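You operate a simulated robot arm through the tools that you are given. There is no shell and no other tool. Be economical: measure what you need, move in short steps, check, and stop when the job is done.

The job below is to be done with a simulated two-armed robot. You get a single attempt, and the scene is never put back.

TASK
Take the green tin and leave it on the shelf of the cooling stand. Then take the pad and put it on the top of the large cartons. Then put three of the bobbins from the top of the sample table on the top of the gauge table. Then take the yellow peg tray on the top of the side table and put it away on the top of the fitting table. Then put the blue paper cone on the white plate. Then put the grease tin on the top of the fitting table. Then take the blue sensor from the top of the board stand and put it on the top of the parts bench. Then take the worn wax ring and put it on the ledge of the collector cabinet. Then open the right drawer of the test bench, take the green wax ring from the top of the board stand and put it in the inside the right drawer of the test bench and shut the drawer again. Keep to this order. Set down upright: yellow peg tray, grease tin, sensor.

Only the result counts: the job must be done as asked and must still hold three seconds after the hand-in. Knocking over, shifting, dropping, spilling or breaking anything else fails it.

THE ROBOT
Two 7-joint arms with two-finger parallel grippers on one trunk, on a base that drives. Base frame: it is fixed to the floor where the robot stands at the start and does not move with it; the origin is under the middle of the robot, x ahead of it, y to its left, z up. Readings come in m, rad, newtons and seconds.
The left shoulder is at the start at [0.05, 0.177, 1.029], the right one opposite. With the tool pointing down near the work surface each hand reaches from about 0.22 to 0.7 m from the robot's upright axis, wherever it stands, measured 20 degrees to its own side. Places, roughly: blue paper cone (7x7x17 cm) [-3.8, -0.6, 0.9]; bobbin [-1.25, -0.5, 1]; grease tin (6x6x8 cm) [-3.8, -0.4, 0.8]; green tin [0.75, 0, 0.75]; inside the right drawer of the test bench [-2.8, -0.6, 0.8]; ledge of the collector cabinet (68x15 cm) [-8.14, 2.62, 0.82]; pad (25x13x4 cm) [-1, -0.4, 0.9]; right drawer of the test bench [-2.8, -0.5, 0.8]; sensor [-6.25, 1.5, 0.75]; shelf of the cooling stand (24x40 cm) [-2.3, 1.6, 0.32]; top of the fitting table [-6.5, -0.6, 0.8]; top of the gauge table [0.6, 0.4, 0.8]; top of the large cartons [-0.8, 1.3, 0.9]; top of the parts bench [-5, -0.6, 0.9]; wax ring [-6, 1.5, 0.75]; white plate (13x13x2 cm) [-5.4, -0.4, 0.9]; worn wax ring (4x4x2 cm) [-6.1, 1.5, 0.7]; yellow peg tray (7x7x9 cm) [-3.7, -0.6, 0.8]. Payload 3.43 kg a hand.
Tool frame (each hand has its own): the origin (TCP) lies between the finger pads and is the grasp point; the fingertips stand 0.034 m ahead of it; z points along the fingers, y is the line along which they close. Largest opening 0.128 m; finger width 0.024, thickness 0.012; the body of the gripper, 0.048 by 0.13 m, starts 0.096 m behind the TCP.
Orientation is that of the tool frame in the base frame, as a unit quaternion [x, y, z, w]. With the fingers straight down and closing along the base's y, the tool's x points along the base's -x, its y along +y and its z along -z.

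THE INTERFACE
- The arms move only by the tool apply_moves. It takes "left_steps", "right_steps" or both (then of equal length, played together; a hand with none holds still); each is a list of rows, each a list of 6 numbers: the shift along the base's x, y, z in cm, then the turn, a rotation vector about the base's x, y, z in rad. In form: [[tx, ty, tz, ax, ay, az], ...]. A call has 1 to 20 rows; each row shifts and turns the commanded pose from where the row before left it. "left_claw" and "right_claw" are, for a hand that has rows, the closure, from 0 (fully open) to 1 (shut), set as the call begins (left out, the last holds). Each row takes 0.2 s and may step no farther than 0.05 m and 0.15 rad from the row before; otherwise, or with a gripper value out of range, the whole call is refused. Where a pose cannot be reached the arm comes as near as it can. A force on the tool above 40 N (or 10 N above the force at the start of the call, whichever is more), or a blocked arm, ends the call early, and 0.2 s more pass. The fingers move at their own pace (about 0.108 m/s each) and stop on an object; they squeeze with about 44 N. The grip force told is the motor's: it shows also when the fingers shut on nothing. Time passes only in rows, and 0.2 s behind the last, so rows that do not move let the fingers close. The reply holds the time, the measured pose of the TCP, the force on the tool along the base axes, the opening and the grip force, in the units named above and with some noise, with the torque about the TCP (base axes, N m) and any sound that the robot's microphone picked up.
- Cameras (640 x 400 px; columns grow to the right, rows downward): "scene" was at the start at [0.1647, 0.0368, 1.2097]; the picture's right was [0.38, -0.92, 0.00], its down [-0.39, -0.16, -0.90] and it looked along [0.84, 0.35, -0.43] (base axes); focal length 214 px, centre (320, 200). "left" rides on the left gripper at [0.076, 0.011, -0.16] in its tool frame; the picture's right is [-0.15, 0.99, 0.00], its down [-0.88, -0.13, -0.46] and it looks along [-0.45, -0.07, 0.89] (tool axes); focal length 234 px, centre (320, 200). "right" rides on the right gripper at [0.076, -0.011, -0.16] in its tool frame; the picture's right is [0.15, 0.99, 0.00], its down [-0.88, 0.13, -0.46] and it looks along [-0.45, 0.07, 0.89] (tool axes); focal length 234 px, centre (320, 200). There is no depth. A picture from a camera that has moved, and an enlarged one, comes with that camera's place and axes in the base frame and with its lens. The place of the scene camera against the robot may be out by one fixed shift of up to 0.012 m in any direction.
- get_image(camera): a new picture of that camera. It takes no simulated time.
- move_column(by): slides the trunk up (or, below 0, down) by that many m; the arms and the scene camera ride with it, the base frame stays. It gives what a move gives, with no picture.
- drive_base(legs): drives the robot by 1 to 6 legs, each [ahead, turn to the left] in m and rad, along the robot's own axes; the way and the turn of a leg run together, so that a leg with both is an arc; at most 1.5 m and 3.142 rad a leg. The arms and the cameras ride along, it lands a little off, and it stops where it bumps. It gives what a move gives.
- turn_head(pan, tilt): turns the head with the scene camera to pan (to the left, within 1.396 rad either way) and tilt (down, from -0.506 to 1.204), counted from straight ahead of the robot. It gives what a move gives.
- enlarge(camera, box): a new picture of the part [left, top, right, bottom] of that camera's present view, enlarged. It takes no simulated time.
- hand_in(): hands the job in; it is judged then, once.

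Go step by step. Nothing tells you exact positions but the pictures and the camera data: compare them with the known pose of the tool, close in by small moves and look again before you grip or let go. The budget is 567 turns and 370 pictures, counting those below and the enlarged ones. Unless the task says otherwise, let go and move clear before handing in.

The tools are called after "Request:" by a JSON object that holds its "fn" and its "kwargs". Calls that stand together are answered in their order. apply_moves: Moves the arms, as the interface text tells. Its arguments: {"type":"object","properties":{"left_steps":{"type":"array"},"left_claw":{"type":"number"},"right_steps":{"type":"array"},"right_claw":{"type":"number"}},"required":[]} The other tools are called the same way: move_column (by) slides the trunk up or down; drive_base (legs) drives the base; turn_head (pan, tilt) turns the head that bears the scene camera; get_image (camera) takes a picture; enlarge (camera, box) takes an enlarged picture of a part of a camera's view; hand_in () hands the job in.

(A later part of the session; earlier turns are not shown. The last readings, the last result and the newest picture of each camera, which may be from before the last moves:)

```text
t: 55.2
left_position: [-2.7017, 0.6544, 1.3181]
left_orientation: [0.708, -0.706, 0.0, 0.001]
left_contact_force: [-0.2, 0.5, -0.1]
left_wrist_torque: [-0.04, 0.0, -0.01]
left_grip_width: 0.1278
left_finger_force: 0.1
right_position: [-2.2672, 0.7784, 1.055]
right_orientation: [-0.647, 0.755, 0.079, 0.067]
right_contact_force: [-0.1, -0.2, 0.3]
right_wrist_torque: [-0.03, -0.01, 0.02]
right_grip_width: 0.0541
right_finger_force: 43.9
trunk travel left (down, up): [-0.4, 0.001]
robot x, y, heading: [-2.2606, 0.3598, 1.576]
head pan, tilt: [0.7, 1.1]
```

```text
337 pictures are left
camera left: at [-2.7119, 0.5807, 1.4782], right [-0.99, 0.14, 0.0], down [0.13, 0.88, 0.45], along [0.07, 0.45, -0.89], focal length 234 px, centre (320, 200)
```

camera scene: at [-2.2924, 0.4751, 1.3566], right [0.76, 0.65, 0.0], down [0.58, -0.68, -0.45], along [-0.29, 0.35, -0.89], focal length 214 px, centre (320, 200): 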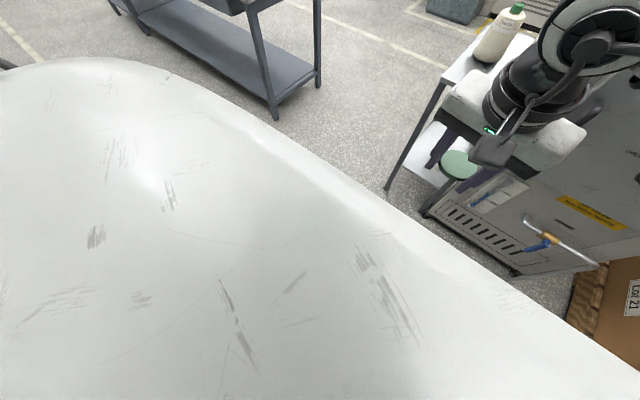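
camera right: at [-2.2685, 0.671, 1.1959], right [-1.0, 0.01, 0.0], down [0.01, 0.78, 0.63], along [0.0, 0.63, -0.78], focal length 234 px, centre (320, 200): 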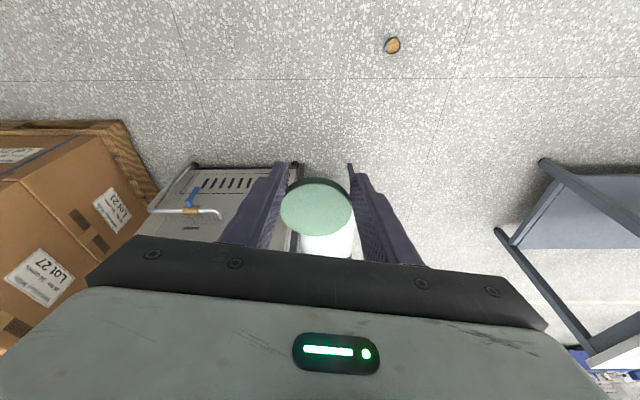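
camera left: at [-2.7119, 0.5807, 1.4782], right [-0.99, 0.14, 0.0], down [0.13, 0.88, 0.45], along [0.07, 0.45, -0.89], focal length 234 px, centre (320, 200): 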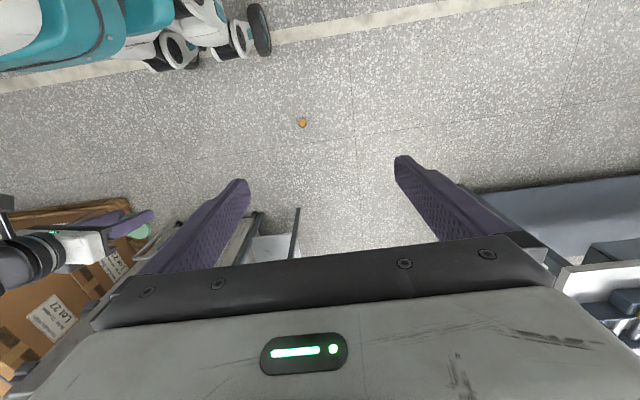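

The body sits on the floor with its contents visible. First I'll shift the right hand aside to view the stand's shelf properly.

Request:
{"fn": "apply_moves", "kwargs": {"right_steps": [[4.5, 0, 0, 0, 0, 0], [4.5, 0, 0, 0, 0, 0], [4.5, 0, 0, 0, 0, 0], [4.5, 0, 0, 0, 0, 0], [4.5, 0, 0, 0, 0, 0]]}}

Request:
{"fn": "turn_head", "kwargs": {"pan": 0.05, "tilt": 0.7}}

Request:
{"fn": "get_image", "kwargs": {"camera": "scene"}}

Request:
{"fn": "get_image", "kwargs": {"camera": "right"}}

```text
t: 56.4
left_position: [-2.6994, 0.6556, 1.3186]
left_orientation: [0.709, -0.706, 0.0, 0.001]
left_contact_force: [-1.3, -0.2, 0.8]
left_wrist_torque: [0.04, 0.02, -0.02]
left_grip_width: 0.1281
left_finger_force: 0.1
right_position: [-2.0411, 0.777, 1.0533]
right_orientation: [-0.648, 0.755, 0.08, 0.066]
right_contact_force: [0.2, -0.4, 0.4]
right_wrist_torque: [0.02, 0.01, -0.02]
right_grip_width: 0.0532
right_finger_force: 44.0
trunk travel left (down, up): [-0.4, 0.001]
robot x, y, heading: [-2.2566, 0.3539, 1.576]
head pan, tilt: [0.7, 1.1]
```

```text
t: 57.4
left_position: [-2.7019, 0.657, 1.3191]
left_orientation: [0.708, -0.707, 0.001, 0.001]
left_contact_force: [0.3, 0.2, 0.6]
left_wrist_torque: [-0.04, -0.02, -0.02]
left_grip_width: 0.1281
left_finger_force: 0.1
right_position: [-2.0413, 0.7769, 1.0552]
right_orientation: [-0.647, 0.755, 0.079, 0.068]
right_contact_force: [-0.1, 0.4, 0.5]
right_wrist_torque: [0.0, 0.01, 0.01]
right_grip_width: 0.0
right_finger_force: 32.4
trunk travel left (down, up): [-0.4, 0.001]
robot x, y, heading: [-2.2608, 0.3581, 1.576]
head pan, tilt: [0.051, 0.7]
```

```text
336 pictures are left
camera scene: at [-2.2564, 0.5117, 1.3866], right [1.0, 0.05, 0.0], down [0.04, -0.64, -0.76], along [-0.04, 0.76, -0.64], focal length 214 px, centre (320, 200)
```

scene: 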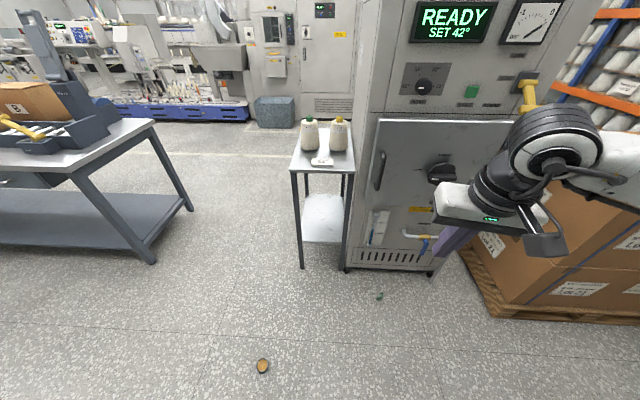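

```text
335 pictures are left
camera right: at [-2.0436, 0.6709, 1.1949], right [-1.0, 0.01, 0.0], down [0.01, 0.78, 0.63], along [0.0, 0.63, -0.78], focal length 234 px, centre (320, 200)
```

right: 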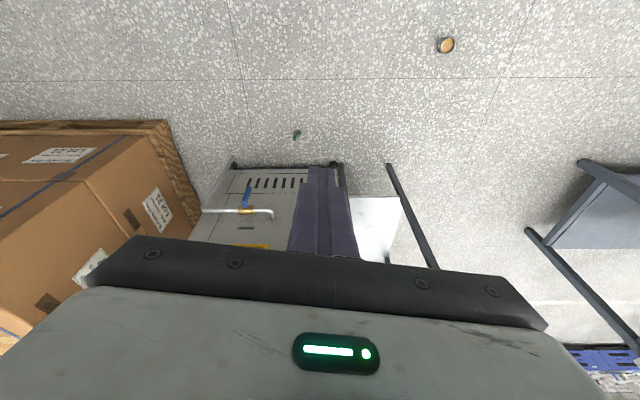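

The lid has squeezed out as well and dropped. Let me zoom on both pieces.

Request:
{"fn": "enlarge", "kwargs": {"camera": "scene", "box": [340, 270, 420, 320]}}

Request:
{"fn": "enlarge", "kwargs": {"camera": "scene", "box": [222, 340, 302, 390]}}

Request:
{"fn": "enlarge", "kwargs": {"camera": "scene", "box": [270, 100, 370, 280]}}

```text
8.00 times, centred on (380, 295) of scene
camera zoom: at [-2.2564, 0.5117, 1.3866], right [1.0, 0.05, 0.0], down [0.04, -0.64, -0.76], along [-0.04, 0.76, -0.64], focal length 1716 px, centre (-160, -560)
```

zoom: 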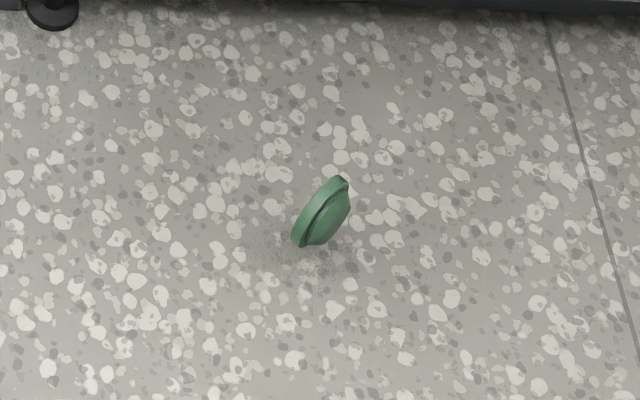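

```text
8.00 times, centred on (262, 365) of scene
camera zoom: at [-2.2564, 0.5117, 1.3866], right [1.0, 0.05, 0.0], down [0.04, -0.64, -0.76], along [-0.04, 0.76, -0.64], focal length 1716 px, centre (784, -1120)
```

zoom: 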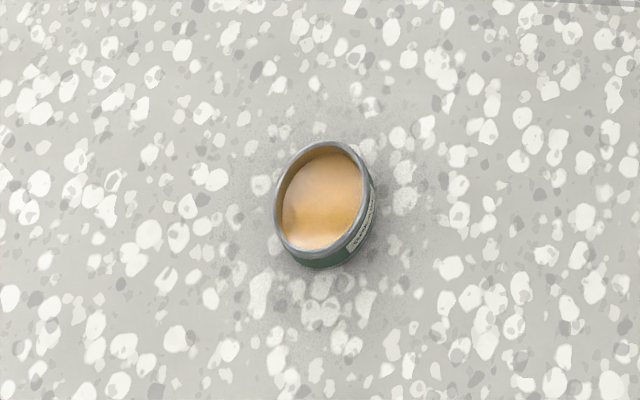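

```text
2.22 times, centred on (320, 190) of scene
camera zoom: at [-2.2564, 0.5117, 1.3866], right [1.0, 0.05, 0.0], down [0.04, -0.64, -0.76], along [-0.04, 0.76, -0.64], focal length 477 px, centre (320, 222)
```

zoom: 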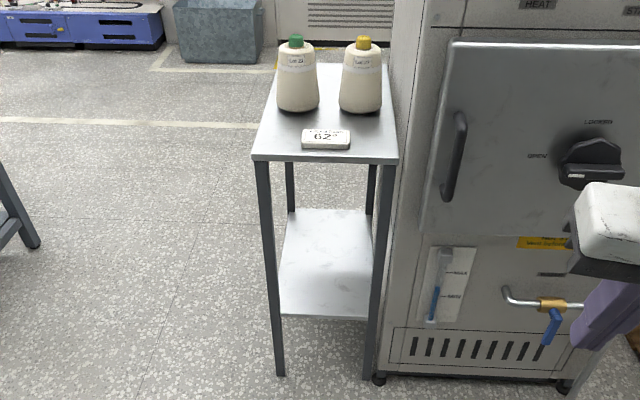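

The body and lid are on the floor at about (−2.57, 0.79) and (−1.90, 1.19). I'll try to recover them: park so that the body is just at the robot's left side within floor reach, and shut-in hands stay clear.

Request:
{"fn": "drive_base", "kwargs": {"legs": [[0, -0.29], [0.333, 0], [0, 0.29]]}}

Request:
{"fn": "move_column", "kwargs": {"by": -0.4}}

Request:
{"fn": "get_image", "kwargs": {"camera": "left"}}

```text
t: 61.5
left_position: [-2.6077, 0.9738, 1.3182]
left_orientation: [0.709, -0.705, 0.001, 0.001]
left_contact_force: [-0.1, 0.2, -0.6]
left_wrist_torque: [-0.01, -0.01, 0.0]
left_grip_width: 0.128
left_finger_force: 0.0
right_position: [-1.9489, 1.0981, 1.0548]
right_orientation: [-0.648, 0.754, 0.079, 0.066]
right_contact_force: [0.0, -0.1, -1.1]
right_wrist_torque: [0.0, -0.03, 0.03]
right_grip_width: 0.0
right_finger_force: 33.3
trunk travel left (down, up): [-0.4, 0.001]
robot x, y, heading: [-2.1659, 0.6748, 1.574]
head pan, tilt: [0.051, 0.7]
```

```text
t: 65.3
left_position: [-2.6067, 0.9748, 0.9184]
left_orientation: [0.708, -0.706, 0.002, 0.0]
left_contact_force: [-0.5, 0.1, -0.3]
left_wrist_torque: [0.01, 0.01, 0.02]
left_grip_width: 0.1279
left_finger_force: 0.0
right_position: [-1.9484, 1.0986, 0.6549]
right_orientation: [-0.648, 0.755, 0.079, 0.066]
right_contact_force: [-1.3, -0.1, -0.4]
right_wrist_torque: [0.0, 0.01, 0.0]
right_grip_width: 0.0
right_finger_force: 32.6
trunk travel left (down, up): [0.0, 0.401]
robot x, y, heading: [-2.1703, 0.6779, 1.575]
head pan, tilt: [0.051, 0.7]
```

```text
331 pictures are left
camera left: at [-2.6183, 0.9002, 1.0783], right [-0.99, 0.14, 0.0], down [0.13, 0.88, 0.45], along [0.07, 0.45, -0.89], focal length 234 px, centre (320, 200)
```

left: 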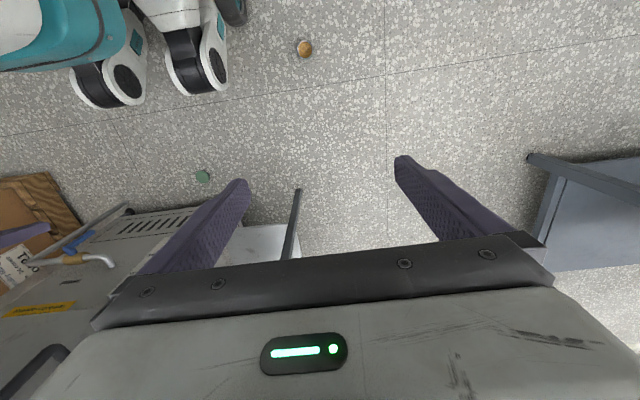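

The floor at my left side is free, and the body lies below there. I'll lower the left hand over it.

Request:
{"fn": "apply_moves", "kwargs": {"left_steps": [[0.2, -1.2, -4.5, 0, 0, 0], [0.2, -1.2, -4.5, 0, 0, 0], [0.2, -1.2, -4.5, 0, 0, 0], [0.2, -1.2, -4.5, 0, 0, 0], [0.2, -1.2, -4.5, 0, 0, 0], [0.2, -1.2, -4.5, 0, 0, 0], [0.2, -1.2, -4.5, 0, 0, 0], [0.2, -1.2, -4.5, 0, 0, 0], [0.2, -1.2, -4.5, 0, 0, 0], [0.2, -1.2, -4.5, 0, 0, 0], [0.2, -1.2, -4.5, 0, 0, 0], [0.2, -1.2, -4.5, 0, 0, 0], [0.2, -1.2, -4.5, 0, 0, 0], [0.2, -1.2, -4.5, 0, 0, 0], [0, 0, 0, 0, 0, 0]]}}

Request:
{"fn": "get_image", "kwargs": {"camera": "left"}}

```text
t: 68.5
left_position: [-2.58, 0.8077, 0.2879]
left_orientation: [0.708, -0.706, 0.0, 0.001]
left_contact_force: [-0.7, -0.3, -0.2]
left_wrist_torque: [0.04, -0.04, 0.0]
left_grip_width: 0.1281
left_finger_force: 0.0
right_position: [-1.9482, 1.0969, 0.6549]
right_orientation: [-0.648, 0.755, 0.079, 0.067]
right_contact_force: [-0.2, 0.4, -0.8]
right_wrist_torque: [0.03, -0.03, -0.03]
right_grip_width: 0.0001
right_finger_force: 33.3
trunk travel left (down, up): [0.0, 0.401]
robot x, y, heading: [-2.1657, 0.6786, 1.578]
head pan, tilt: [0.051, 0.7]
```

```text
330 pictures are left
camera left: at [-2.5905, 0.7322, 0.4481], right [-0.99, 0.14, 0.0], down [0.13, 0.88, 0.45], along [0.06, 0.45, -0.89], focal length 234 px, centre (320, 200)
```

left: 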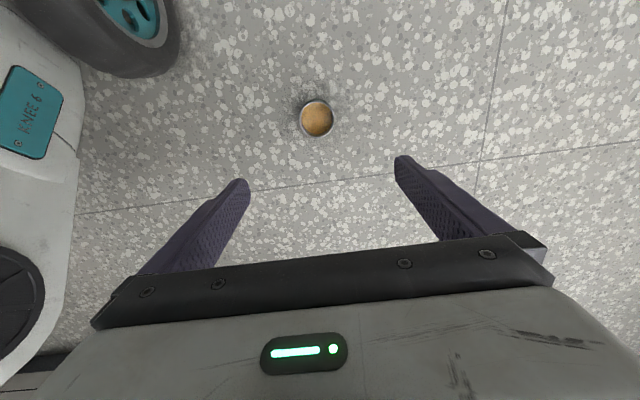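

Request:
{"fn": "enlarge", "kwargs": {"camera": "left", "box": [270, 80, 370, 160]}}

```text
5.00 times, centred on (320, 120) of left
camera zoom: at [-2.5905, 0.7322, 0.4481], right [-0.99, 0.14, 0.0], down [0.13, 0.88, 0.45], along [0.06, 0.45, -0.89], focal length 1171 px, centre (320, 600)
```

zoom: 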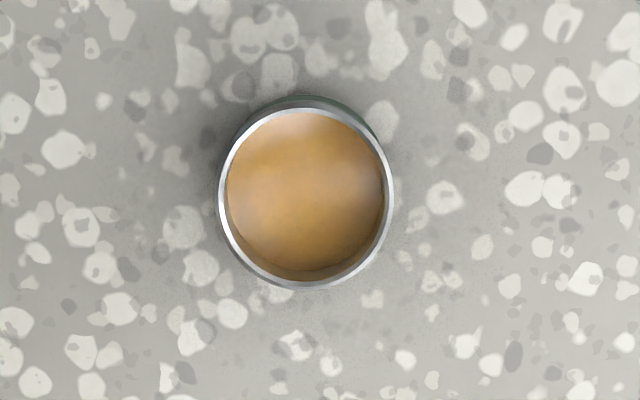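

The body stands upright on the floor at (−2.580, 0.790), with its wax inside. I'll come down over it.

Request:
{"fn": "apply_moves", "kwargs": {"left_steps": [[0, -0.9, -4.5, 0, 0, 0], [0, -0.9, -4.5, 0, 0, 0], [0, 0, -4.5, 0, 0, 0], [0, 0, -4, 0, 0, 0], [0, 0, 0, 0, 0, 0]]}}

Request:
{"fn": "get_image", "kwargs": {"camera": "left"}}

```text
t: 69.7
left_position: [-2.58, 0.789, 0.1141]
left_orientation: [0.708, -0.706, 0.001, 0.001]
left_contact_force: [0.2, -0.6, 0.7]
left_wrist_torque: [0.01, 0.0, -0.02]
left_grip_width: 0.128
left_finger_force: 0.0
right_position: [-1.9488, 1.0975, 0.6543]
right_orientation: [-0.648, 0.755, 0.079, 0.067]
right_contact_force: [-0.7, 0.8, 0.1]
right_wrist_torque: [0.0, -0.01, -0.02]
right_grip_width: 0.0
right_finger_force: 32.7
trunk travel left (down, up): [0.0, 0.401]
robot x, y, heading: [-2.1687, 0.6786, 1.574]
head pan, tilt: [0.051, 0.7]
```

```text
328 pictures are left
camera left: at [-2.5911, 0.7135, 0.2739], right [-0.99, 0.14, 0.0], down [0.13, 0.88, 0.45], along [0.07, 0.45, -0.89], focal length 234 px, centre (320, 200)
```

left: 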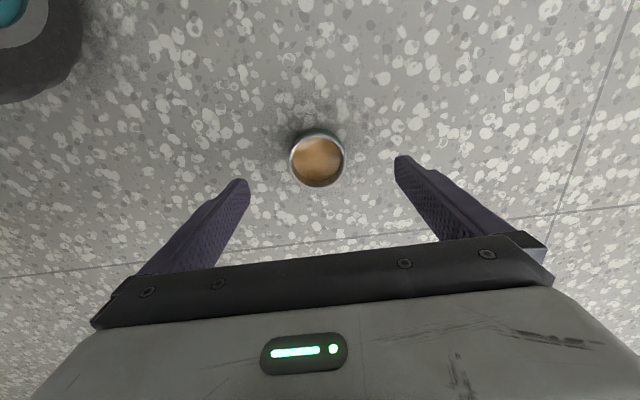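

Well centred. Descending to z≈0.05.

Request:
{"fn": "apply_moves", "kwargs": {"left_steps": [[0.2, -0.2, -2.5, 0, 0, 0], [0, 0, -2.2, 0, 0, 0], [0, 0, -1.7, 0, 0, 0], [0, 0, 0, 0, 0, 0]]}}

Request:
{"fn": "get_image", "kwargs": {"camera": "left"}}

```text
t: 70.7
left_position: [-2.5767, 0.7884, 0.0499]
left_orientation: [0.709, -0.705, 0.0, 0.0]
left_contact_force: [-0.5, -0.7, -0.5]
left_wrist_torque: [-0.01, 0.01, 0.0]
left_grip_width: 0.1282
left_finger_force: 0.1
right_position: [-1.9485, 1.0966, 0.6553]
right_orientation: [-0.648, 0.755, 0.078, 0.066]
right_contact_force: [0.1, 0.6, -0.3]
right_wrist_torque: [-0.01, -0.01, -0.04]
right_grip_width: 0.0001
right_finger_force: 33.5
trunk travel left (down, up): [0.0, 0.401]
robot x, y, heading: [-2.168, 0.6738, 1.569]
head pan, tilt: [0.051, 0.7]
```

```text
327 pictures are left
camera left: at [-2.5881, 0.7121, 0.2092], right [-0.99, 0.14, 0.0], down [0.13, 0.88, 0.45], along [0.07, 0.45, -0.89], focal length 234 px, centre (320, 200)
```

left: 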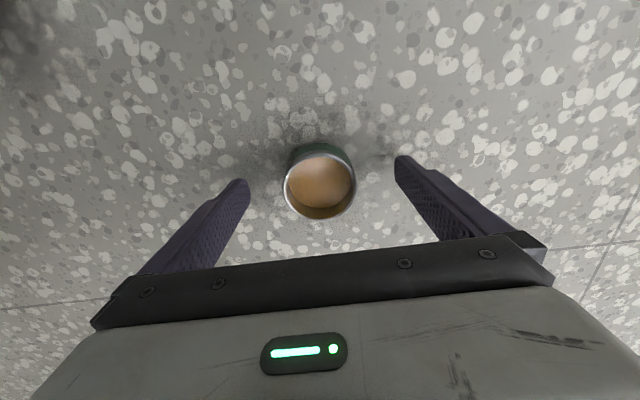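

Request:
{"fn": "apply_moves", "kwargs": {"left_steps": [[0, 0, -0.7, 0, 0, 0], [0, 0, 0, 0, 0, 0]]}}

Request:
{"fn": "apply_moves", "kwargs": {"left_steps": [[0, 0, 0, 0, 0, 0], [0, 0, 0, 0, 0, 0], [0, 0, 0, 0, 0, 0], [0, 0, 0, 0, 0, 0]], "left_claw": 1}}

Request:
{"fn": "get_image", "kwargs": {"camera": "left"}}

```text
t: 71.3
left_position: [-2.5783, 0.7867, 0.0434]
left_orientation: [0.708, -0.707, 0.001, 0.001]
left_contact_force: [-0.5, 0.1, 0.8]
left_wrist_torque: [0.01, 0.02, -0.01]
left_grip_width: 0.1282
left_finger_force: 0.1
right_position: [-1.9485, 1.0985, 0.6551]
right_orientation: [-0.648, 0.755, 0.079, 0.067]
right_contact_force: [-0.2, 0.1, -0.2]
right_wrist_torque: [-0.02, 0.05, 0.0]
right_grip_width: 0.0
right_finger_force: 32.9
trunk travel left (down, up): [0.0, 0.401]
robot x, y, heading: [-2.1678, 0.6782, 1.574]
head pan, tilt: [0.051, 0.7]
```

```text
t: 72.3
left_position: [-2.5781, 0.7858, 0.0435]
left_orientation: [0.708, -0.706, 0.0, 0.001]
left_contact_force: [0.4, 0.1, 0.5]
left_wrist_torque: [-0.06, -0.05, 0.01]
left_grip_width: 0.0586
left_finger_force: 43.6
right_position: [-1.9493, 1.0973, 0.6547]
right_orientation: [-0.648, 0.754, 0.079, 0.067]
right_contact_force: [-0.2, -0.2, -0.5]
right_wrist_torque: [0.01, 0.02, -0.02]
right_grip_width: 0.0002
right_finger_force: 32.9
trunk travel left (down, up): [0.0, 0.401]
robot x, y, heading: [-2.1646, 0.6752, 1.57]
head pan, tilt: [0.051, 0.7]
```

```text
326 pictures are left
camera left: at [-2.5885, 0.7118, 0.2024], right [-0.99, 0.14, 0.0], down [0.13, 0.88, 0.45], along [0.07, 0.45, -0.89], focal length 234 px, centre (320, 200)
```

left: 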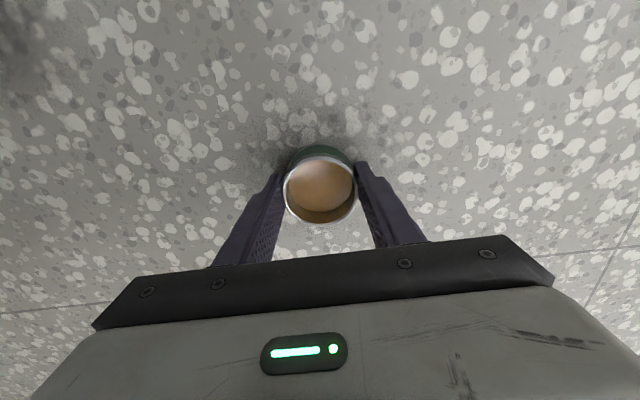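

Body gripped at 5.9 cm. I'll lift it, tuck the right hand back, and drive to face the stand.

Request:
{"fn": "apply_moves", "kwargs": {"left_steps": [[0, 0, 4, 0, 0, 0], [0, 0.5, 4.5, 0, 0, 0], [0, 1, 4.5, 0, 0, 0], [0, 1, 4.5, 0, 0, 0], [0, 1, 4.5, 0, 0, 0], [0, 1, 4.5, 0, 0, 0], [0, 1, 4.5, 0, 0, 0], [0, 1, 4.5, 0, 0, 0], [0, 1, 4.5, 0, 0, 0], [0, 1, 4.5, 0, 0, 0], [0, 1, 4.5, 0, 0, 0], [0, 0, 2, 0, 0, 0]], "right_steps": [[0, 0, 3, 0, 0, 0], [0, 0, 3, 0, 0, 0], [0, -1, 2, 0, 0, 0], [0, -2, 0, 0, 0, 0], [0, -2, 0, 0, 0, 0], [0, -2, 0, 0, 0, 0], [0, -2, 0, 0, 0, 0], [0, -2, 0, 0, 0, 0], [0, -2, 0, 0, 0, 0], [0, -2, 0, 0, 0, 0], [0, -2, 0, 0, 0, 0], [0, 0, 0, 0, 0, 0]]}}

Request:
{"fn": "get_image", "kwargs": {"camera": "left"}}

```text
t: 74.9
left_position: [-2.5767, 0.8826, 0.554]
left_orientation: [0.709, -0.705, 0.001, 0.001]
left_contact_force: [0.2, 0.4, -0.5]
left_wrist_torque: [0.0, -0.01, -0.02]
left_grip_width: 0.0587
left_finger_force: 43.8
right_position: [-1.9503, 0.9421, 0.7471]
right_orientation: [-0.648, 0.755, 0.078, 0.066]
right_contact_force: [-0.4, -0.2, 0.3]
right_wrist_torque: [-0.03, -0.02, -0.02]
right_grip_width: 0.0
right_finger_force: 32.4
right hand out of reach, approached as far as the arm can: row 10, 11
trunk travel left (down, up): [0.0, 0.401]
robot x, y, heading: [-2.1672, 0.6745, 1.575]
head pan, tilt: [0.051, 0.7]
```

```text
325 pictures are left
camera left: at [-2.5879, 0.8074, 0.7137], right [-0.99, 0.14, 0.0], down [0.13, 0.88, 0.45], along [0.07, 0.45, -0.89], focal length 234 px, centre (320, 200)
```

left: 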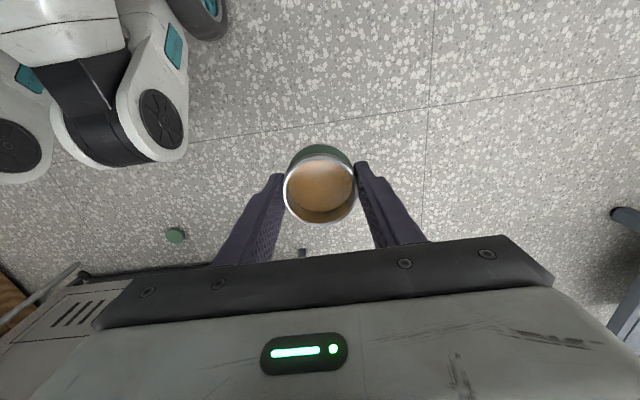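

The body is held steady and the lid lies flat at the oven's foot. I'll edge forward-left to the stand, keeping the wheels off the lid.

Request:
{"fn": "drive_base", "kwargs": {"legs": [[0, 0.29], [0.287, 0], [0, -0.29]]}}

Request:
{"fn": "apply_moves", "kwargs": {"left_steps": [[0, 4, 0, 0, 0, 0], [4, 1, 0, 0, 0, 0], [4.5, 0, 0, 0, 0, 0], [4.5, 0, 0, 0, 0, 0], [4.5, 0, 0, 0, 0, 0], [4.5, 0, 0, 0, 0, 0], [4.5, 0, 0, 0, 0, 0], [4.5, 0, 0, 0, 0, 0]]}}

Request:
{"fn": "get_image", "kwargs": {"camera": "left"}}

Request:
{"fn": "get_image", "kwargs": {"camera": "scene"}}

```text
t: 77.5
left_position: [-2.6787, 0.9484, 0.5546]
left_orientation: [0.801, -0.598, 0.0, -0.002]
left_contact_force: [-1.2, -1.3, -0.6]
left_wrist_torque: [-0.03, -0.03, 0.02]
left_grip_width: 0.0588
left_finger_force: 43.9
right_position: [-2.0903, 1.1805, 0.746]
right_orientation: [0.744, -0.662, -0.076, -0.052]
right_contact_force: [-0.3, 0.0, 0.7]
right_wrist_torque: [0.05, 0.02, 0.01]
right_grip_width: 0.0
right_finger_force: 33.1
trunk travel left (down, up): [0.0, 0.401]
robot x, y, heading: [-2.2325, 0.864, 1.852]
head pan, tilt: [0.051, 0.7]
stopped in leg 2: the robot was blocked; the commanded pose is now the measured one
```

```text
t: 79.3
left_position: [-2.4294, 1.0633, 0.5489]
left_orientation: [0.802, -0.598, -0.001, -0.003]
left_contact_force: [-0.2, 0.5, -1.2]
left_wrist_torque: [0.0, -0.02, 0.02]
left_grip_width: 0.0587
left_finger_force: 44.4
left hand out of reach, approached as far as the arm can: row 3, 4, 5, 6, 8
right_position: [-2.0885, 1.181, 0.7455]
right_orientation: [0.743, -0.662, -0.079, -0.054]
right_contact_force: [0.9, 0.2, -0.4]
right_wrist_torque: [0.01, 0.02, -0.01]
right_grip_width: 0.0
right_finger_force: 33.1
trunk travel left (down, up): [0.0, 0.401]
robot x, y, heading: [-2.2313, 0.8629, 1.852]
head pan, tilt: [0.051, 0.7]
```

```text
324 pictures are left
camera left: at [-2.4192, 0.9861, 0.7086], right [-0.99, -0.14, 0.0], down [-0.13, 0.88, 0.46], along [-0.06, 0.46, -0.89], focal length 234 px, centre (320, 200)
```

left: 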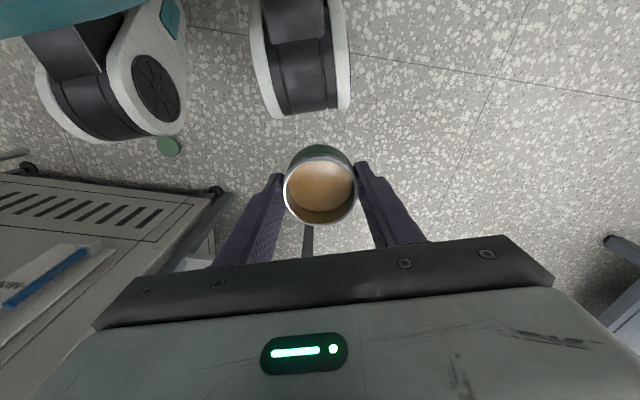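

```text
323 pictures are left
camera scene: at [-2.2673, 1.0087, 0.9877], right [0.95, 0.33, 0.0], down [0.21, -0.6, -0.77], along [-0.25, 0.73, -0.64], focal length 214 px, centre (320, 200)
```

scene: 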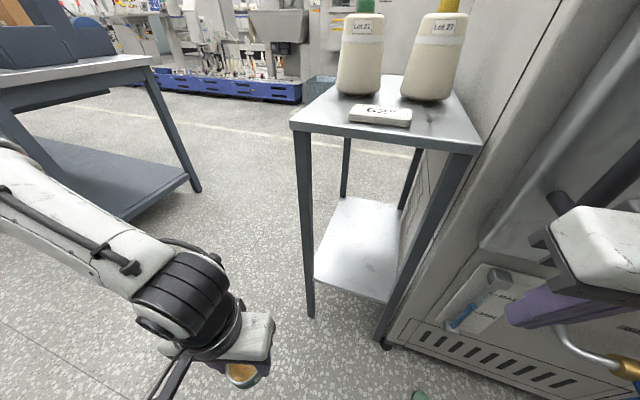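

The drive stopped early; I'll check the right hand's surroundings.

Request:
{"fn": "get_image", "kwargs": {"camera": "right"}}

Request:
{"fn": "turn_head", "kwargs": {"pan": -0.7, "tilt": 0.7}}

Request:
{"fn": "get_image", "kwargs": {"camera": "scene"}}

```text
322 pictures are left
camera right: at [-2.063, 1.0786, 0.8866], right [-0.97, -0.26, 0.0], down [-0.21, 0.76, 0.62], along [-0.16, 0.6, -0.79], focal length 234 px, centre (320, 200)
```

right: 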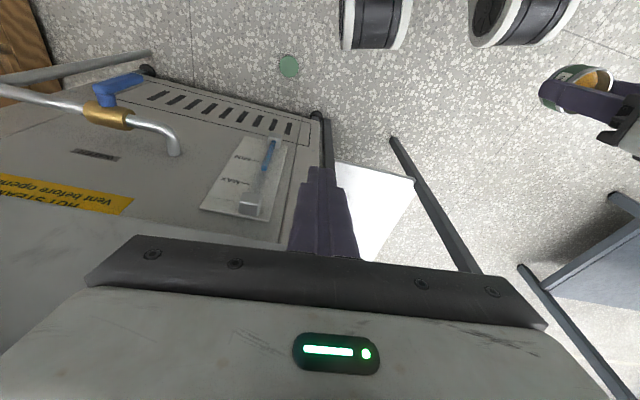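

```text
t: 80.4
left_position: [-2.4312, 1.0609, 0.5487]
left_orientation: [0.801, -0.599, -0.001, -0.003]
left_contact_force: [0.8, -0.2, -1.5]
left_wrist_torque: [-0.02, -0.02, -0.01]
left_grip_width: 0.0588
left_finger_force: 44.1
right_position: [-2.0888, 1.1801, 0.7454]
right_orientation: [0.743, -0.663, -0.079, -0.053]
right_contact_force: [1.0, 0.3, -0.1]
right_wrist_torque: [-0.01, -0.02, 0.0]
right_grip_width: 0.0
right_finger_force: 32.9
trunk travel left (down, up): [0.0, 0.401]
robot x, y, heading: [-2.2302, 0.866, 1.852]
head pan, tilt: [-0.7, 0.7]
```

```text
321 pictures are left
camera scene: at [-2.205, 1.0062, 0.9877], right [0.91, -0.4, 0.0], down [-0.26, -0.58, -0.77], along [0.31, 0.7, -0.64], focal length 214 px, centre (320, 200)
```

scene: 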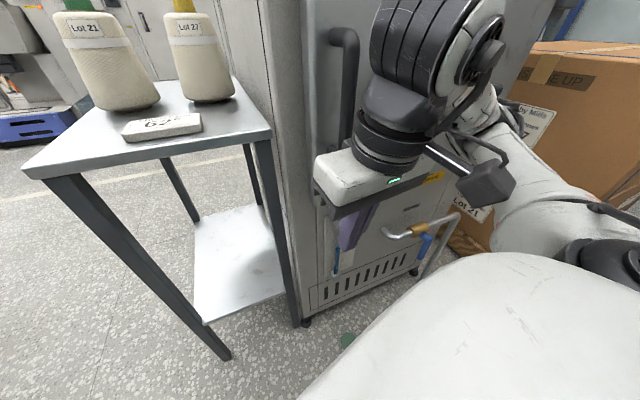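

The right wrist sits next to the oven's door handle, which blocked me. I'll back off, straighten, and park the right hand out at my right side.

Request:
{"fn": "drive_base", "kwargs": {"legs": [[-0.06, 0], [0, -0.28]]}}

Request:
{"fn": "apply_moves", "kwargs": {"right_steps": [[4, -2, 0, 0, 0, 0], [4, -2, 0, 0, 0, 0], [4, -2, 0, 0, 0, 0], [4, -2, 0, 0, 0, 0], [4, -2, 0, 0, 0, 0], [3, -3, 0, 0, 0, 0], [2, -3, 0, 0, 0, 0]]}}

```text
t: 82.3
left_position: [-2.351, 1.0555, 0.5476]
left_orientation: [0.71, -0.704, 0.001, 0.0]
left_contact_force: [0.1, -0.3, -1.0]
left_wrist_torque: [-0.01, 0.02, -0.03]
left_grip_width: 0.0588
left_finger_force: 43.8
right_position: [-1.9901, 1.076, 0.7418]
right_orientation: [-0.645, 0.759, 0.069, 0.061]
right_contact_force: [-0.1, 0.3, -0.2]
right_wrist_torque: [0.02, 0.0, -0.01]
right_grip_width: 0.0
right_finger_force: 33.3
trunk travel left (down, up): [0.0, 0.401]
robot x, y, heading: [-2.2112, 0.8104, 1.573]
head pan, tilt: [-0.7, 0.7]
```

```text
t: 83.9
left_position: [-2.3515, 1.0546, 0.5483]
left_orientation: [0.71, -0.704, 0.002, 0.0]
left_contact_force: [-0.1, 1.0, -1.7]
left_wrist_torque: [0.01, -0.01, 0.0]
left_grip_width: 0.0586
left_finger_force: 44.1
right_position: [-1.7363, 0.9302, 0.7555]
right_orientation: [-0.645, 0.758, 0.068, 0.061]
right_contact_force: [-0.6, 0.0, -0.6]
right_wrist_torque: [-0.01, -0.01, 0.02]
right_grip_width: 0.0003
right_finger_force: 33.0
right hand out of reach, approached as far as the arm can: row 1, 2
trunk travel left (down, up): [0.0, 0.401]
robot x, y, heading: [-2.2146, 0.8138, 1.569]
head pan, tilt: [-0.7, 0.7]
```

Request:
{"fn": "drive_base", "kwargs": {"legs": [[0.14, 0]]}}

Request:
{"fn": "turn_head", "kwargs": {"pan": 0.1, "tilt": 0.8}}

Request:
{"fn": "get_image", "kwargs": {"camera": "scene"}}

```text
t: 85.2
left_position: [-2.3512, 1.1924, 0.5486]
left_orientation: [0.709, -0.705, 0.002, 0.001]
left_contact_force: [-0.1, 0.0, -1.5]
left_wrist_torque: [0.05, 0.0, 0.02]
left_grip_width: 0.0584
left_finger_force: 44.1
right_position: [-1.7369, 1.0675, 0.7576]
right_orientation: [-0.644, 0.759, 0.068, 0.06]
right_contact_force: [-0.5, -0.4, -0.3]
right_wrist_torque: [0.0, -0.01, -0.01]
right_grip_width: 0.0001
right_finger_force: 32.5
trunk travel left (down, up): [0.0, 0.401]
robot x, y, heading: [-2.2132, 0.9455, 1.575]
head pan, tilt: [-0.7, 0.7]
```

```text
t: 86.3
left_position: [-2.3509, 1.1929, 0.5477]
left_orientation: [0.71, -0.704, 0.001, 0.0]
left_contact_force: [0.3, 0.0, -0.2]
left_wrist_torque: [-0.01, 0.01, -0.02]
left_grip_width: 0.0588
left_finger_force: 44.1
right_position: [-1.7375, 1.0667, 0.7555]
right_orientation: [-0.644, 0.759, 0.068, 0.061]
right_contact_force: [0.4, -0.1, 1.2]
right_wrist_torque: [0.01, -0.01, 0.0]
right_grip_width: 0.0
right_finger_force: 33.9
trunk travel left (down, up): [0.0, 0.401]
robot x, y, heading: [-2.2155, 0.9469, 1.572]
head pan, tilt: [0.099, 0.799]
```

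```text
320 pictures are left
camera scene: at [-2.2116, 1.0977, 0.9784], right [0.99, 0.1, 0.0], down [0.07, -0.71, -0.7], along [-0.07, 0.69, -0.72], focal length 214 px, centre (320, 200)
```

scene: 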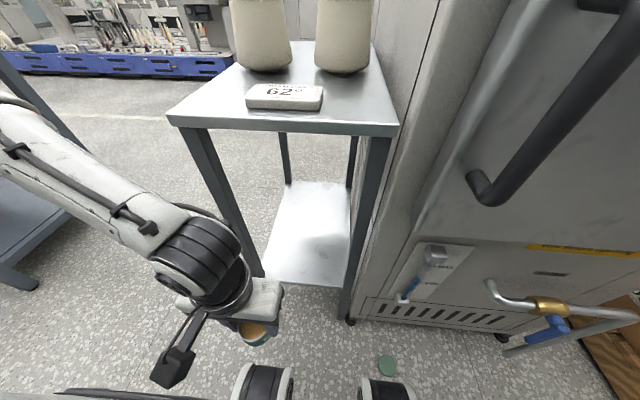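

The way is clear. I'll centre on the stand's opening, lower, and slide the body in under the top.

Request:
{"fn": "apply_moves", "kwargs": {"left_steps": [[3, 0, -3, 0, 0, 0], [2.5, 0, -3.5, 0, 0, 0], [0, 1, -4, 0, 0, 0], [0, 3, -2, 0, 0, 0], [0, 4.5, 0, 0, 0, 0], [0, 4.5, 0, 0, 0, 0], [0, 4.5, 0, 0, 0, 0]]}}

Request:
{"fn": "get_image", "kwargs": {"camera": "scene"}}

Request:
{"fn": "get_image", "kwargs": {"camera": "left"}}

```text
t: 88.1
left_position: [-2.3927, 1.3249, 0.5011]
left_orientation: [-0.683, 0.729, -0.026, -0.02]
left_contact_force: [-0.3, 0.2, -1.2]
left_wrist_torque: [0.04, 0.03, -0.01]
left_grip_width: 0.0587
left_finger_force: 44.0
left hand out of reach, approached as far as the arm can: row 1, 2, 3, 4, 6, 7
right_position: [-1.7377, 1.0618, 0.7573]
right_orientation: [-0.645, 0.759, 0.07, 0.061]
right_contact_force: [-0.2, -0.3, 0.1]
right_wrist_torque: [0.01, -0.03, -0.03]
right_grip_width: 0.0
right_finger_force: 32.8
trunk travel left (down, up): [0.0, 0.401]
robot x, y, heading: [-2.2139, 0.9432, 1.577]
head pan, tilt: [0.099, 0.799]
stopped in row 7 (left hand): the arm was blocked; the commanded pose is now the measured one
```

```text
319 pictures are left
camera scene: at [-2.2112, 1.0919, 0.9798], right [0.99, 0.1, 0.0], down [0.07, -0.71, -0.7], along [-0.07, 0.7, -0.71], focal length 214 px, centre (320, 200)
```

scene: 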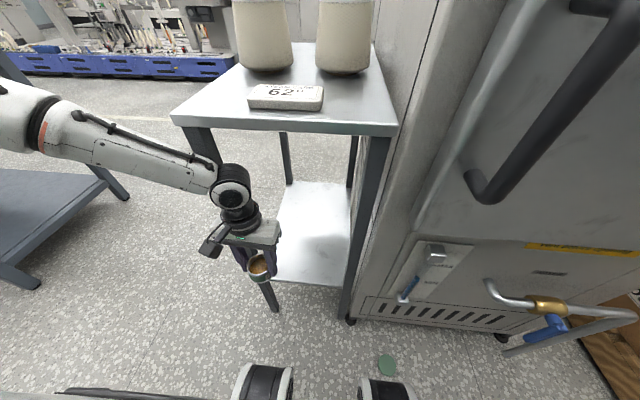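

```text
318 pictures are left
camera left: at [-2.4103, 1.2606, 0.666], right [-0.98, 0.21, -0.02], down [0.18, 0.9, 0.4], along [0.1, 0.39, -0.92], focal length 234 px, centre (320, 200)
```

left: 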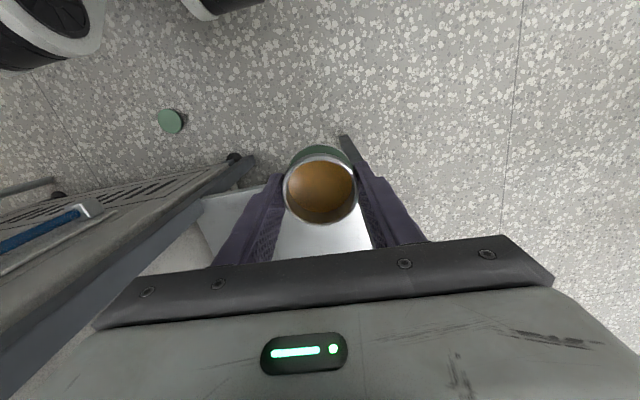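

The forearm met the stand's top edge, so a vertical tool will not go under it. I'll back out, fetch the lid, reassemble the tin on the open carton top, and regrip low with a tilted hand.

Request:
{"fn": "apply_moves", "kwargs": {"left_steps": [[0, -3, 0, 0, 0, 0], [0, -3, 0, 0, 0, 0], [-1, -3, 0, 0.0, 0, 0], [-1, -3, 0, 0, 0, 0], [0, -2, 2, 0, 0, 0]]}}

Request:
{"fn": "get_image", "kwargs": {"camera": "scene"}}

```text
t: 89.3
left_position: [-2.4137, 1.1886, 0.518]
left_orientation: [-0.684, 0.728, -0.026, -0.021]
left_contact_force: [-0.8, 0.4, -1.7]
left_wrist_torque: [0.02, 0.02, 0.02]
left_grip_width: 0.0587
left_finger_force: 44.1
right_position: [-1.7378, 1.0638, 0.7546]
right_orientation: [-0.645, 0.759, 0.067, 0.06]
right_contact_force: [-0.1, 0.3, -0.1]
right_wrist_torque: [-0.04, -0.01, -0.02]
right_grip_width: 0.0
right_finger_force: 33.1
trunk travel left (down, up): [0.0, 0.401]
robot x, y, heading: [-2.2121, 0.9439, 1.577]
head pan, tilt: [0.099, 0.799]
```

```text
317 pictures are left
camera scene: at [-2.211, 1.0952, 0.9783], right [0.99, 0.1, 0.0], down [0.07, -0.71, -0.7], along [-0.07, 0.69, -0.72], focal length 214 px, centre (320, 200)
```

scene: 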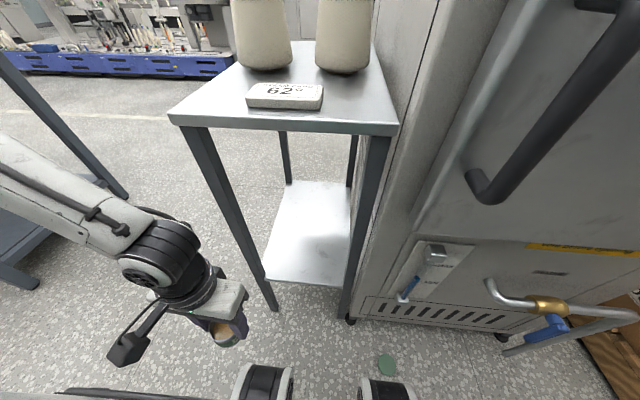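

The stand is unmoved, and the lid lies at about (−1.99, 1.23). I'll drive round to face −x with the lid at my right side.

Request:
{"fn": "drive_base", "kwargs": {"legs": [[-0.34, 0]]}}

Request:
{"fn": "apply_moves", "kwargs": {"right_steps": [[-4, 1, 0, 0, 0, 0], [-4, 1, 0, 0, 0, 0], [-4, 1, 0, 0, 0, 0], [0, 0, 0, 0, 0, 0]], "right_claw": 0}}

Request:
{"fn": "drive_base", "kwargs": {"legs": [[0, 2.33]]}}

```text
t: 91.5
left_position: [-2.4141, 0.8528, 0.5185]
left_orientation: [-0.683, 0.729, -0.026, -0.021]
left_contact_force: [-0.1, 0.6, -2.0]
left_wrist_torque: [0.01, 0.0, -0.01]
left_grip_width: 0.0589
left_finger_force: 44.1
right_position: [-1.7361, 0.7256, 0.755]
right_orientation: [-0.643, 0.76, 0.068, 0.06]
right_contact_force: [0.5, 0.1, -0.6]
right_wrist_torque: [0.04, 0.01, -0.03]
right_grip_width: 0.0
right_finger_force: 33.3
trunk travel left (down, up): [0.0, 0.401]
robot x, y, heading: [-2.2122, 0.6095, 1.571]
head pan, tilt: [0.099, 0.799]
```

```text
t: 92.5
left_position: [-2.4143, 0.8529, 0.5194]
left_orientation: [-0.683, 0.729, -0.026, -0.021]
left_contact_force: [-1.0, 0.1, -1.8]
left_wrist_torque: [-0.02, 0.0, 0.02]
left_grip_width: 0.0587
left_finger_force: 44.0
right_position: [-1.8431, 0.7624, 0.7755]
right_orientation: [-0.643, 0.76, 0.068, 0.059]
right_contact_force: [0.4, -0.1, 0.4]
right_wrist_torque: [-0.01, 0.0, -0.01]
right_grip_width: 0.1279
right_finger_force: 0.0
right hand out of reach, approached as far as the arm can: row 3
trunk travel left (down, up): [0.0, 0.401]
robot x, y, heading: [-2.2123, 0.6078, 1.572]
head pan, tilt: [0.099, 0.799]
```

```text
t: 98.4
left_position: [-2.2594, 0.2916, 0.5187]
left_orientation: [0.943, 0.33, 0.031, -0.016]
left_contact_force: [-0.2, 0.9, -1.8]
left_wrist_torque: [-0.01, 0.02, 0.03]
left_grip_width: 0.0587
left_finger_force: 44.0
right_position: [-2.5764, 0.7739, 0.7749]
right_orientation: [0.955, 0.282, -0.082, 0.039]
right_contact_force: [-0.5, -0.3, -0.4]
right_wrist_torque: [0.0, 0.03, 0.0]
right_grip_width: 0.1279
right_finger_force: 0.1
trunk travel left (down, up): [0.0, 0.401]
robot x, y, heading: [-2.2136, 0.6064, -2.404]
head pan, tilt: [0.099, 0.799]
```

Request:
{"fn": "drive_base", "kwargs": {"legs": [[-0.41, 0], [0, -0.738]]}}

Request:
{"fn": "get_image", "kwargs": {"camera": "right"}}

```text
t: 100.9
left_position: [-1.9662, 0.5562, 0.5186]
left_orientation: [0.942, 0.333, 0.031, -0.017]
left_contact_force: [0.0, -0.1, -1.3]
left_wrist_torque: [0.01, 0.0, 0.03]
left_grip_width: 0.0583
left_finger_force: 44.3
right_position: [-2.2863, 1.0338, 0.7754]
right_orientation: [0.953, 0.289, -0.082, 0.037]
right_contact_force: [1.2, 0.5, 0.7]
right_wrist_torque: [-0.02, -0.02, 0.0]
right_grip_width: 0.128
right_finger_force: 0.0
trunk travel left (down, up): [0.0, 0.401]
robot x, y, heading: [-1.9232, 0.8717, -2.389]
head pan, tilt: [0.099, 0.799]
stopped in leg 1: the robot was blocked; the commanded pose is now the measured one
```

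```text
316 pictures are left
camera right: at [-2.2102, 1.1038, 0.9183], right [0.67, -0.74, 0.0], down [-0.59, -0.53, 0.61], along [-0.45, -0.41, -0.79], focal length 234 px, centre (320, 200)
```

right: 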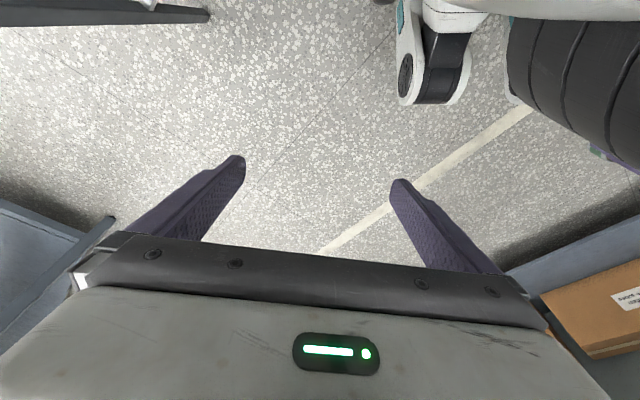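

Blocked again near the oven, probably by the folded right elbow. I'll move away, straighten the right arm down to near the floor, and then come back alongside.

Request:
{"fn": "drive_base", "kwargs": {"legs": [[0.4, 0], [0, -0.752]]}}

Request:
{"fn": "apply_moves", "kwargs": {"right_steps": [[1, 0, -4.5, 0, 0, 0], [1, 0, -4.5, 0, 0, 0], [1, 0, -4.5, 0, 0, 0], [1, 0, -4.5, 0, 0, 0], [1, 0, -4.5, 0, 0, 0], [1, 0, -4.5, 0, 0, 0], [1, 0, -4.5, 0, 0, 0], [0, 0, -4.5, 0, 0, 0], [0, 0, -4.5, 0, 0, 0], [0, 0, -4.5, 0, 0, 0], [0, 0, -4.5, 0, 0, 0], [0, 0, -4.5, 0, 0, 0], [0, 0, -4.5, 0, 0, 0]]}}

Request:
{"fn": "get_image", "kwargs": {"camera": "right"}}

```text
t: 105.4
left_position: [-2.4643, 0.4051, 0.5184]
left_orientation: [0.999, -0.041, 0.033, -0.003]
left_contact_force: [-0.5, 0.6, 0.0]
left_wrist_torque: [0.01, 0.01, -0.01]
left_grip_width: 0.0585
left_finger_force: 44.0
right_position: [-2.3671, 0.9723, 0.7737]
right_orientation: [0.992, -0.086, -0.092, 0.007]
right_contact_force: [0.8, 0.1, 0.9]
right_wrist_torque: [0.0, -0.01, 0.01]
right_grip_width: 0.128
right_finger_force: 0.2
trunk travel left (down, up): [0.0, 0.401]
robot x, y, heading: [-2.2161, 0.601, 3.128]
head pan, tilt: [0.099, 0.799]
```

```text
t: 108.2
left_position: [-2.464, 0.405, 0.5197]
left_orientation: [0.999, -0.04, 0.034, -0.003]
left_contact_force: [0.3, 0.1, -1.7]
left_wrist_torque: [0.04, 0.03, -0.02]
left_grip_width: 0.0587
left_finger_force: 44.2
right_position: [-2.3676, 1.0878, 0.3053]
right_orientation: [0.994, -0.063, -0.089, 0.0]
right_contact_force: [-0.8, 0.2, 0.7]
right_wrist_torque: [-0.03, -0.06, 0.0]
right_grip_width: 0.1279
right_finger_force: 0.0
right hand out of reach, approached as far as the arm can: row 1, 2, 3, 4, 5, 6, 12, 13
trunk travel left (down, up): [0.0, 0.401]
robot x, y, heading: [-2.2073, 0.6016, 3.127]
head pan, tilt: [0.099, 0.799]
```

```text
315 pictures are left
camera right: at [-2.2658, 1.0879, 0.4489], right [0.02, -1.0, -0.01], down [-0.79, -0.02, 0.61], along [-0.61, 0.0, -0.8], focal length 234 px, centre (320, 200)
```

right: 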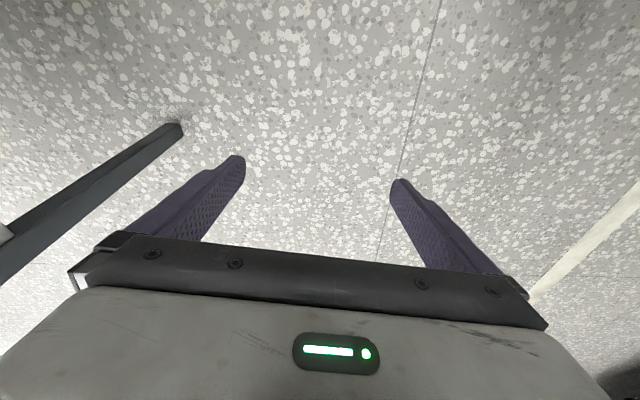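

The arm drifted outward with its tilt; I'll level the right hand and bring it in to my side, lower.

Request:
{"fn": "apply_moves", "kwargs": {"right_steps": [[1, 0, 0, 0, -0.09, 0], [1, 0, 0, 0, -0.09, 0], [1, -2, -3, 0, 0, 0], [1, -2, -3, 0, 0, 0], [0, -2, -3, 0, 0, 0], [0, -2, -3, 0, 0, 0], [0, 0, -3, 0, 0, 0]]}}

Request:
{"fn": "get_image", "kwargs": {"camera": "right"}}

```text
t: 109.8
left_position: [-2.4645, 0.4045, 0.5171]
left_orientation: [0.999, -0.041, 0.034, -0.002]
left_contact_force: [-0.4, -0.3, -1.3]
left_wrist_torque: [0.01, 0.0, 0.01]
left_grip_width: 0.0583
left_finger_force: 43.7
right_position: [-2.3087, 0.9926, 0.1209]
right_orientation: [0.996, -0.086, -0.002, -0.002]
right_contact_force: [-0.3, 0.4, 0.4]
right_wrist_torque: [0.0, 0.01, -0.01]
right_grip_width: 0.128
right_finger_force: 0.0
right hand out of reach, approached as far as the arm can: row 1
trunk travel left (down, up): [0.0, 0.401]
robot x, y, heading: [-2.2144, 0.6015, 3.126]
head pan, tilt: [0.099, 0.799]
```

```text
314 pictures are left
camera right: at [-2.232, 0.9909, 0.2796], right [-0.03, -1.0, 0.0], down [-0.89, 0.02, 0.46], along [-0.46, 0.01, -0.89], focal length 234 px, centre (320, 200)
```

right: 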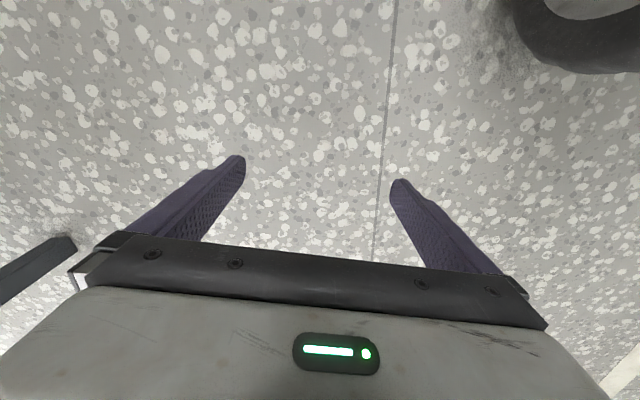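

Request:
{"fn": "drive_base", "kwargs": {"legs": [[0, 0.68], [-0.399, 0], [0, -0.665]]}}

Request:
{"fn": "get_image", "kwargs": {"camera": "right"}}

```text
t: 115.4
left_position: [-2.1107, 0.5992, 0.519]
left_orientation: [0.997, 0.068, 0.034, -0.006]
left_contact_force: [-1.1, 0.4, -0.8]
left_wrist_torque: [0.01, -0.03, 0.03]
left_grip_width: 0.0582
left_finger_force: 44.0
right_position: [-2.1103, 1.1868, 0.1191]
right_orientation: [0.999, 0.021, -0.021, 0.013]
right_contact_force: [0.6, 0.1, 0.5]
right_wrist_torque: [-0.01, 0.0, 0.04]
right_grip_width: 0.1281
right_finger_force: 0.1
trunk travel left (down, up): [0.0, 0.401]
robot x, y, heading: [-1.9091, 0.8479, -2.925]
head pan, tilt: [0.099, 0.799]
stopped in leg 3: the robot was blocked; the commanded pose is now the measured one
```

```text
313 pictures are left
camera right: at [-2.0298, 1.2065, 0.2741], right [0.19, -0.98, 0.02], down [-0.85, -0.15, 0.5], along [-0.48, -0.11, -0.87], focal length 234 px, centre (320, 200)
```

right: 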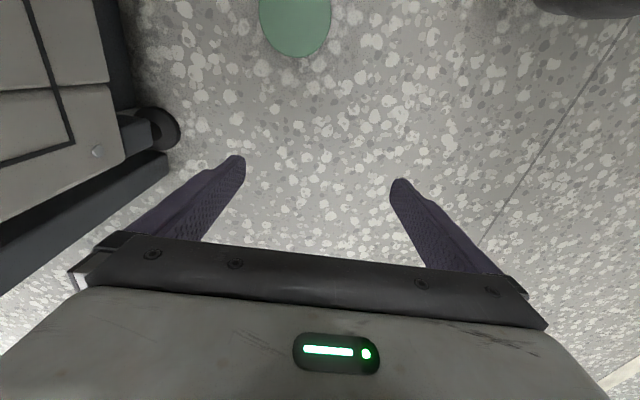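

The lid is at (−2.00, 1.23), about 11 cm behind the hand. I'll bring the hand over it in small steps.

Request:
{"fn": "apply_moves", "kwargs": {"right_steps": [[2.5, 0.5, 0, 0, 0, 0], [2.5, 0.8, 0, 0, 0, 0], [2.5, 1, 0, 0, 0, 0], [2.4, 1, 0, 0, 0, 0], [1, 0.6, 0, 0, 0, 0]]}}

Request:
{"fn": "get_image", "kwargs": {"camera": "right"}}

Request:
{"fn": "turn_head", "kwargs": {"pan": -1.39, "tilt": 0.8}}

Request:
{"fn": "get_image", "kwargs": {"camera": "scene"}}

```text
t: 116.0
left_position: [-2.0898, 0.5727, 0.5167]
left_orientation: [0.993, 0.114, 0.035, -0.01]
left_contact_force: [-2.2, 1.7, -0.1]
left_wrist_torque: [-0.15, -0.1, 0.0]
left_grip_width: 0.0584
left_finger_force: 44.0
right_position: [-2.1523, 1.1933, 0.127]
right_orientation: [0.995, 0.087, -0.05, -0.004]
right_contact_force: [0.8, 1.7, 0.7]
right_wrist_torque: [-0.18, 0.09, 0.03]
right_grip_width: 0.1281
right_finger_force: 0.0
trunk travel left (down, up): [0.0, 0.401]
robot x, y, heading: [-1.9144, 0.8426, -2.641]
head pan, tilt: [0.099, 0.799]
stopped in row 3 (right hand): the arm was blocked; the commanded pose is now the measured one
```

```text
312 pictures are left
camera right: at [-2.0637, 1.2186, 0.2802], right [0.31, -0.95, -0.03], down [-0.8, -0.28, 0.54], along [-0.52, -0.15, -0.84], focal length 234 px, centre (320, 200)
```

right: 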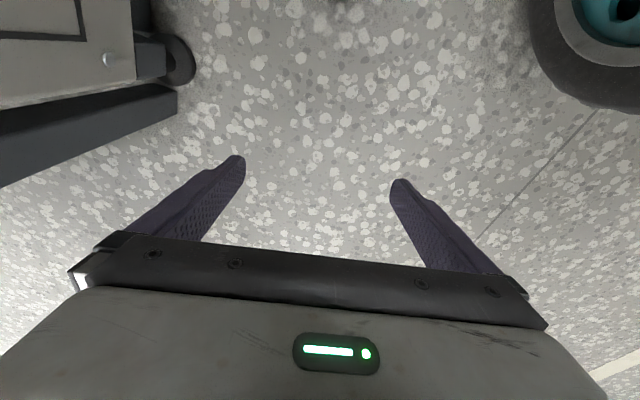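

```text
t: 117.6
left_position: [-2.0794, 0.5746, 0.5195]
left_orientation: [0.991, 0.131, 0.031, -0.004]
left_contact_force: [-0.6, 0.0, -1.1]
left_wrist_torque: [-0.03, -0.01, -0.01]
left_grip_width: 0.0583
left_finger_force: 44.3
right_position: [-2.1509, 1.1806, 0.1256]
right_orientation: [0.994, 0.098, -0.045, 0.007]
right_contact_force: [-0.9, -0.5, 1.4]
right_wrist_torque: [0.01, -0.02, 0.03]
right_grip_width: 0.1279
right_finger_force: 0.1
trunk travel left (down, up): [0.0, 0.401]
robot x, y, heading: [-1.9139, 0.8497, -2.689]
head pan, tilt: [-1.389, 0.799]
```

```text
311 pictures are left
camera scene: at [-2.0124, 0.883, 0.9782], right [0.81, 0.59, 0.0], down [0.42, -0.58, -0.7], along [-0.41, 0.56, -0.72], focal length 214 px, centre (320, 200)
```

scene: 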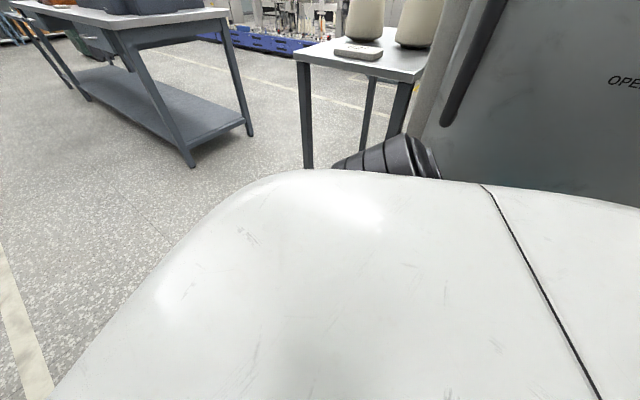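

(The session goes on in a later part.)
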